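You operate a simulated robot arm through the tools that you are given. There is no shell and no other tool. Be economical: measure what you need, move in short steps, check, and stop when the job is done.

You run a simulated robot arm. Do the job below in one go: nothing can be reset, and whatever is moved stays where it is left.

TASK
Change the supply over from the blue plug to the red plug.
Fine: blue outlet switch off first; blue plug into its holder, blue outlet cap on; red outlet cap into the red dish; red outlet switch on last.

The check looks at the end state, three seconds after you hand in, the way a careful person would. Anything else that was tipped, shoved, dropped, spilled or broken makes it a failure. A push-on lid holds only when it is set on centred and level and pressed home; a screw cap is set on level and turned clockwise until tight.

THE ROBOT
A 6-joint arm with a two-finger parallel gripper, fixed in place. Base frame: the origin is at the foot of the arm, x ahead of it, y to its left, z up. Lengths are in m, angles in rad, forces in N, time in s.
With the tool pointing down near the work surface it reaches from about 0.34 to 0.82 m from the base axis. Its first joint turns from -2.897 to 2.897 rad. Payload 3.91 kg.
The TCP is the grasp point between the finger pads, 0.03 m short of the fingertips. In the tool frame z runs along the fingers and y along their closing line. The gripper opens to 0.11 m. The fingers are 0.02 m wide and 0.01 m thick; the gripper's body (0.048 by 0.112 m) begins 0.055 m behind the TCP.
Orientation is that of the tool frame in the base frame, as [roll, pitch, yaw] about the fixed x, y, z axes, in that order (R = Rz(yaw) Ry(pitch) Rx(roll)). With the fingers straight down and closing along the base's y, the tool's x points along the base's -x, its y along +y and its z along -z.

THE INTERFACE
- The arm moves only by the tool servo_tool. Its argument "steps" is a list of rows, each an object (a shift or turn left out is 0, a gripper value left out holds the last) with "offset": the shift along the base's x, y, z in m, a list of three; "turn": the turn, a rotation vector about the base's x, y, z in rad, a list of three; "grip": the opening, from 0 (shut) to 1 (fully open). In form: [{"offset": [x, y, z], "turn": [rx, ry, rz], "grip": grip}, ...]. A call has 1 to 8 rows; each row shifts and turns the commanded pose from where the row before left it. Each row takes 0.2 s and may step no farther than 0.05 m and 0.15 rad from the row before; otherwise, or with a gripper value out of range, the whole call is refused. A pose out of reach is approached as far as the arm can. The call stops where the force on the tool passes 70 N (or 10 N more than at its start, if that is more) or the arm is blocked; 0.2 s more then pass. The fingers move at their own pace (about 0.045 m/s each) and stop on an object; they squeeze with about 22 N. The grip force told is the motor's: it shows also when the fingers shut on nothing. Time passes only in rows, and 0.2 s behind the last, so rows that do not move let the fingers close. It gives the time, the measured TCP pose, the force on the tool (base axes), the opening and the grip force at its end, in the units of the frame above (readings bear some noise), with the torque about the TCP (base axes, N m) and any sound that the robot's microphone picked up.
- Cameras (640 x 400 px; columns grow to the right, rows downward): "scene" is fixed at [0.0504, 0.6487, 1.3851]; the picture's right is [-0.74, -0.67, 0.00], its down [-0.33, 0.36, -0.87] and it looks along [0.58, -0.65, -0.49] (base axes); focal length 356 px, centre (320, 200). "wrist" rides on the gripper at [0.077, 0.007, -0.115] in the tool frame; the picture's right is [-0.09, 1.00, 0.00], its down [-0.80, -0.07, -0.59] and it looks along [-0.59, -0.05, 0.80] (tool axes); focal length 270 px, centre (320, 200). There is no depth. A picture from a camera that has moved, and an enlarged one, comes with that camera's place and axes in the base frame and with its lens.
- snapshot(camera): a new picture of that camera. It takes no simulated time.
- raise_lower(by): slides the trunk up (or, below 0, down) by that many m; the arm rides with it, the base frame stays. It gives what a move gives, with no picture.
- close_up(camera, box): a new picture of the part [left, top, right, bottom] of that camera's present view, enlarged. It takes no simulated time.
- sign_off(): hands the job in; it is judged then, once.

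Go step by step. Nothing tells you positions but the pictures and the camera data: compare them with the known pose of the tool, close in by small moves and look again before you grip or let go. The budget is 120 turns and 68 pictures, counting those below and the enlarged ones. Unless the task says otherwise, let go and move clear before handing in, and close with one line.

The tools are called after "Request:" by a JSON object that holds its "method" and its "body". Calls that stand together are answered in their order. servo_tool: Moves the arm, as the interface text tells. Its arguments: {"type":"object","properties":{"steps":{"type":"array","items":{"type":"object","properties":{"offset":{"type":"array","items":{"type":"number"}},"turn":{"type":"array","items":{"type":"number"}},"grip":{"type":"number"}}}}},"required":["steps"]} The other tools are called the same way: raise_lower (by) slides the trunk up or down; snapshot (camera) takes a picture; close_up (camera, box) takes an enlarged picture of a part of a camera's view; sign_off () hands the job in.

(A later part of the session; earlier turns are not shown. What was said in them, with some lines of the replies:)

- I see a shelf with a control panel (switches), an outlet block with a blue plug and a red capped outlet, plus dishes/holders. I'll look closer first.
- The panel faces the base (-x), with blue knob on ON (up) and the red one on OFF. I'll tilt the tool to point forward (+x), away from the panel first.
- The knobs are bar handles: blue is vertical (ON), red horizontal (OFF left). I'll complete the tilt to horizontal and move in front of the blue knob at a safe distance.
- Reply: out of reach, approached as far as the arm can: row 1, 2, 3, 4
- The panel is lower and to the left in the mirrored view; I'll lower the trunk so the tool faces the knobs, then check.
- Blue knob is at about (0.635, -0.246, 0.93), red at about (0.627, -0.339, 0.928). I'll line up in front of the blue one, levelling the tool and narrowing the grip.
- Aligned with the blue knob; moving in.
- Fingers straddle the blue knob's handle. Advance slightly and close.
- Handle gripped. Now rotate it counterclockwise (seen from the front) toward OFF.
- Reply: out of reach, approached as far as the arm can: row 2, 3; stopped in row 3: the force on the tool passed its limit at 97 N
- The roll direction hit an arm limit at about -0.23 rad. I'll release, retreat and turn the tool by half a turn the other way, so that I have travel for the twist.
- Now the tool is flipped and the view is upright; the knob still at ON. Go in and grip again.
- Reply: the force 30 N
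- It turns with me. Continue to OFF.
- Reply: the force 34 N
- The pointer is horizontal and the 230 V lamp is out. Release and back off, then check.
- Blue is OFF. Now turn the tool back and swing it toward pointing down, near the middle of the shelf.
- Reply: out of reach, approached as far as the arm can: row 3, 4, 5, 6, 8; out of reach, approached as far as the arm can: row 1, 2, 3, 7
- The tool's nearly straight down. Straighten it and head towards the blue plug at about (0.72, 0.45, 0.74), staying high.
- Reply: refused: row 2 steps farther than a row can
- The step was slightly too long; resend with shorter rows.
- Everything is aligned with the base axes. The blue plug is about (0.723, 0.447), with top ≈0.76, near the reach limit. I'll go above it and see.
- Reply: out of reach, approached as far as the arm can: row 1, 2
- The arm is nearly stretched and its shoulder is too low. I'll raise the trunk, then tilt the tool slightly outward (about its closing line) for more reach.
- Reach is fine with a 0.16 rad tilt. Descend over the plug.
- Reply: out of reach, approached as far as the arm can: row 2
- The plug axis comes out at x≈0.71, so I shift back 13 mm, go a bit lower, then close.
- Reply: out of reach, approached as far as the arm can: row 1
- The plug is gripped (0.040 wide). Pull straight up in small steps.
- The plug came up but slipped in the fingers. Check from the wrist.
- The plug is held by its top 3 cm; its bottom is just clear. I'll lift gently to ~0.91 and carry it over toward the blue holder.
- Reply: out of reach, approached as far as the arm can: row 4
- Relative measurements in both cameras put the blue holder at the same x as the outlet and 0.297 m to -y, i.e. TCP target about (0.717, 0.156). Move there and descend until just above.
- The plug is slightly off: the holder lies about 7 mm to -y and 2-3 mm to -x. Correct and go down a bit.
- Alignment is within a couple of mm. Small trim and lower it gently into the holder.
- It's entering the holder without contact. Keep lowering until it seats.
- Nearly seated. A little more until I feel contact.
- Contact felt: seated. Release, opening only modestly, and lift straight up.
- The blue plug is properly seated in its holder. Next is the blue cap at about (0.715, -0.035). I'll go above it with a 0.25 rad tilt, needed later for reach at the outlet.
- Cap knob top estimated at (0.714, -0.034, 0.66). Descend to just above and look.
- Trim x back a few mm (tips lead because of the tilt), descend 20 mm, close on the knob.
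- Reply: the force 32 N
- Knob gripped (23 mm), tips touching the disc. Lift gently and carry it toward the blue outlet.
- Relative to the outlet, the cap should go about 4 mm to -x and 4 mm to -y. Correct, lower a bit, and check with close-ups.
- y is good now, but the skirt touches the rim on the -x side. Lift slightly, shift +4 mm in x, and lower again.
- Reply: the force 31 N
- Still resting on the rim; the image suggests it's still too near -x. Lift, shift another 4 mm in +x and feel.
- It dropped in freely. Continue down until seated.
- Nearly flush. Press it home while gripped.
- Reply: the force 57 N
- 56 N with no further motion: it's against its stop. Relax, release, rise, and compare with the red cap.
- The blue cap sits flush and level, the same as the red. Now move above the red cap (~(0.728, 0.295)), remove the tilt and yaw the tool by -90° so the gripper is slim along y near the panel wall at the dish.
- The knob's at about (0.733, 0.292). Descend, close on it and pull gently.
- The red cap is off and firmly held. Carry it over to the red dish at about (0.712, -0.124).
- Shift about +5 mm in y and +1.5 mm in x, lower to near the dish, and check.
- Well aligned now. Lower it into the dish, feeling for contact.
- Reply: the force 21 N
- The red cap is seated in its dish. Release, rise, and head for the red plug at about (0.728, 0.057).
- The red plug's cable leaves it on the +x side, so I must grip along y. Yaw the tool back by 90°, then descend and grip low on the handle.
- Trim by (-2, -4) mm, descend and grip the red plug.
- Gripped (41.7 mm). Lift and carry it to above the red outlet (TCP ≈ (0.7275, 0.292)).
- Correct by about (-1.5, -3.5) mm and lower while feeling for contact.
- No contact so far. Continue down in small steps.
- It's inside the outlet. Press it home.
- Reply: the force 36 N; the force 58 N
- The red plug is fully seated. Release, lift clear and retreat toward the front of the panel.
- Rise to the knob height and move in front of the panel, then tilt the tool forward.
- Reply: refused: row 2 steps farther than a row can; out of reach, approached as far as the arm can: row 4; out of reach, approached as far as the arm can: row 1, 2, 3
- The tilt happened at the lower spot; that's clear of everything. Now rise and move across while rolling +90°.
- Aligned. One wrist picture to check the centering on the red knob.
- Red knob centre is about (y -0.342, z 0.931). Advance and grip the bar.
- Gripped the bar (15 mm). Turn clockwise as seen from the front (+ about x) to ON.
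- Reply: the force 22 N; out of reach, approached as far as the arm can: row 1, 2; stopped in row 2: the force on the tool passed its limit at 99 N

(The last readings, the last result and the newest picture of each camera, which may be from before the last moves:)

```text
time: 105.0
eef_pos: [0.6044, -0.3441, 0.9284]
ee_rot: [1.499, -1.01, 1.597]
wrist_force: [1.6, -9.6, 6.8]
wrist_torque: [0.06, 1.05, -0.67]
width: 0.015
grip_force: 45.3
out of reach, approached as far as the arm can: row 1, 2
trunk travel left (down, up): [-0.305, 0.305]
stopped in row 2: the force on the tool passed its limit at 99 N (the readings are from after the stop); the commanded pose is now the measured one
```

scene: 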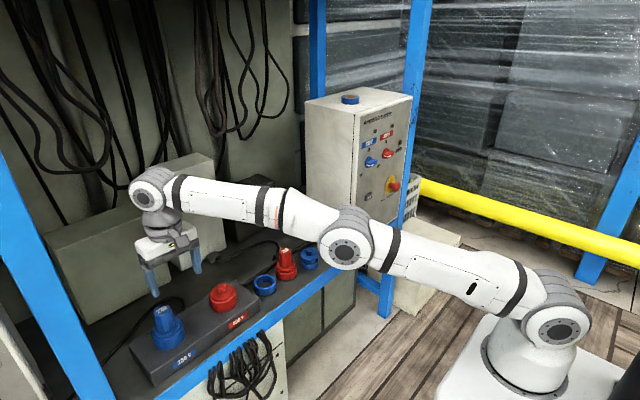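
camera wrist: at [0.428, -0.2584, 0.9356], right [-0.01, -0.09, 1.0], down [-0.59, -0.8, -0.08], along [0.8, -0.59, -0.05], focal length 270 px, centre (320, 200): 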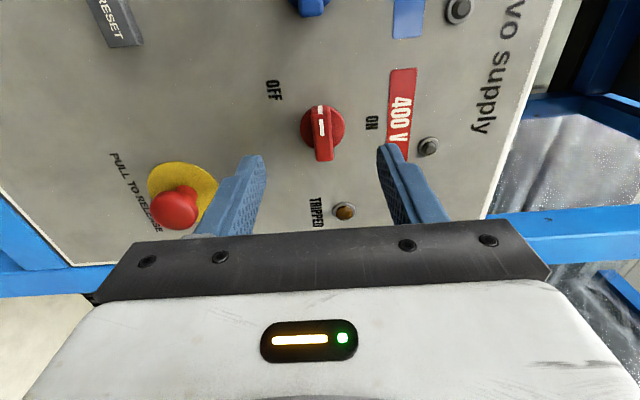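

The arm hit its limit about 1.0 rad into the turn. I'll release, back off, roll back to the other gripping orientation (fingers closing along y), and finish the turn from there.

Request:
{"method": "servo_tool", "body": {"steps": [{"grip": 0.5}, {"grip": 0.5}, {"grip": 0.5}, {"offset": [-0.03, 0, 0]}, {"offset": [-0.035, 0, 0], "turn": [0, 0.038, 0.035]}, {"turn": [-0.145, 0, 0]}, {"turn": [-0.145, 0, 0]}, {"turn": [-0.145, 0, 0]}]}}

Request:
{"method": "servo_tool", "body": {"steps": [{"turn": [-0.145, 0, 0]}, {"turn": [-0.145, 0, 0]}, {"turn": [-0.145, 0, 0]}, {"turn": [-0.145, 0, 0]}, {"turn": [-0.145, 0, 0]}, {"turn": [-0.145, 0, 0]}, {"turn": [-0.145, 0, 0]}, {"turn": [-0.145, 0, 0]}]}}

Request:
{"method": "servo_tool", "body": {"steps": [{"turn": [-0.145, 0, 0]}, {"turn": [-0.145, 0, 0]}, {"turn": [-0.145, 0, 0]}, {"turn": [-0.145, 0, 0]}, {"turn": [-0.145, 0, 0]}, {"turn": [-0.145, 0, 0]}, {"turn": [-0.117, 0, 0]}, {}]}}

```text
time: 106.8
eef_pos: [0.5388, -0.3393, 0.9228]
ee_rot: [1.571, -0.573, 1.572]
wrist_force: [0.1, -0.2, -1.3]
wrist_torque: [-0.02, 0.04, -0.01]
width: 0.0551
grip_force: 0.1
out of reach, approached as far as the arm can: row 5
trunk travel left (down, up): [-0.305, 0.305]
```

```text
time: 108.6
eef_pos: [0.5378, -0.3386, 0.9219]
ee_rot: [1.57, 0.585, 1.572]
wrist_force: [0.9, -0.7, 0.1]
wrist_torque: [-0.01, 0.02, -0.03]
width: 0.0549
grip_force: 0.1
trunk travel left (down, up): [-0.305, 0.305]
```

```text
time: 110.4
eef_pos: [0.5382, -0.3386, 0.9236]
ee_rot: [-1.595, 1.567, -1.594]
wrist_force: [-0.4, 0.1, -0.4]
wrist_torque: [-0.02, 0.02, 0.0]
width: 0.055
grip_force: 0.2
trunk travel left (down, up): [-0.305, 0.305]
```

φ=0 reached. Move in around the (now 58°-turned) bar and squeeze: the pads will bring it upright.

Request:
{"method": "servo_tool", "body": {"steps": [{"offset": [0.02, -0.0035, 0.006]}, {"offset": [0.025, 0, 0]}, {"offset": [0.022, 0, 0]}, {}, {"grip": 0}, {"grip": 0}, {"grip": 0}, {"grip": 0}]}}

```text
time: 112.2
eef_pos: [0.6066, -0.3442, 0.9281]
ee_rot: [0.561, 1.571, 0.56]
wrist_force: [4.3, -13.8, 2.9]
wrist_torque: [0.04, 0.12, -0.36]
width: 0.0149
grip_force: 45.4
trunk travel left (down, up): [-0.305, 0.305]
```

Width 14.9 mm means the bar's flat between the pads, i.e. upright. A slight nudge, then check.

Request:
{"method": "servo_tool", "body": {"steps": [{"turn": [0.05, 0, 0]}, {"turn": [-0.04, 0, 0]}, {"grip": 0.5}, {"grip": 0.5}, {"grip": 0.5}, {"offset": [-0.03, 0, 0]}, {"offset": [-0.04, 0, 0]}, {"offset": [-0.03, 0, 0]}]}}

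Request:
{"method": "snapshot", "body": {"camera": "scene"}}

```text
time: 114.0
eef_pos: [0.5045, -0.3419, 0.9295]
ee_rot: [1.58, 1.561, 1.58]
wrist_force: [0.1, -0.2, 0.4]
wrist_torque: [0.0, 0.02, 0.0]
width: 0.0552
grip_force: 0.0
trunk travel left (down, up): [-0.305, 0.305]
```

```text
1 pictures are left
```

scene: 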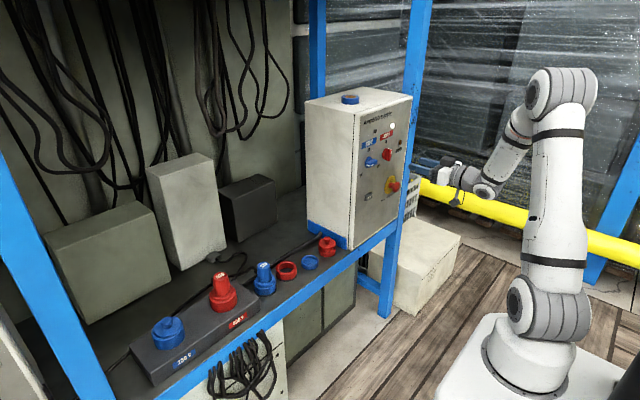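

The red lamp looks lit and everything on the shelf is in place. One last close-up of the panel to confirm.

Request:
{"method": "close_up", "body": {"camera": "scene", "box": [340, 110, 420, 200]}}

```text
4.44 times, centred on (380, 155) of scene
camera zoom: at [0.0504, 0.6487, 1.3851], right [-0.74, -0.67, 0.0], down [-0.33, 0.36, -0.87], along [0.58, -0.65, -0.49], focal length 1584 px, centre (53, 400)
```

zoom: 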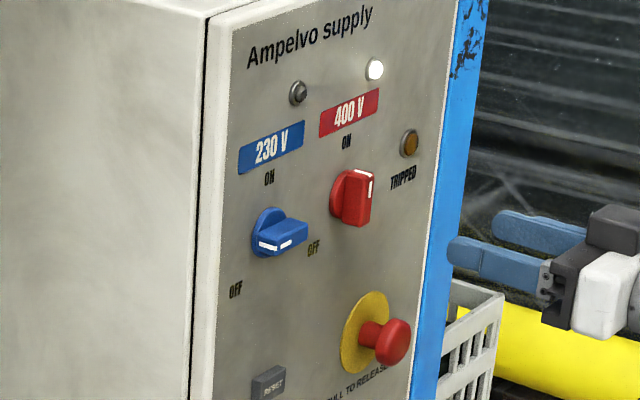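

The 400 V lamp is lit, the red switch is on, the blue switch is off, the breaker hasn't tripped, and the arm is clear. I'm handing in.

Request:
{"method": "sign_off", "body": {}}

```text
The job is handed in.
```

The supply is changed over from blue to red: blue is off and capped with its plug in the holder, and red is plugged in with its cap in the red dish and its switch turned on last.
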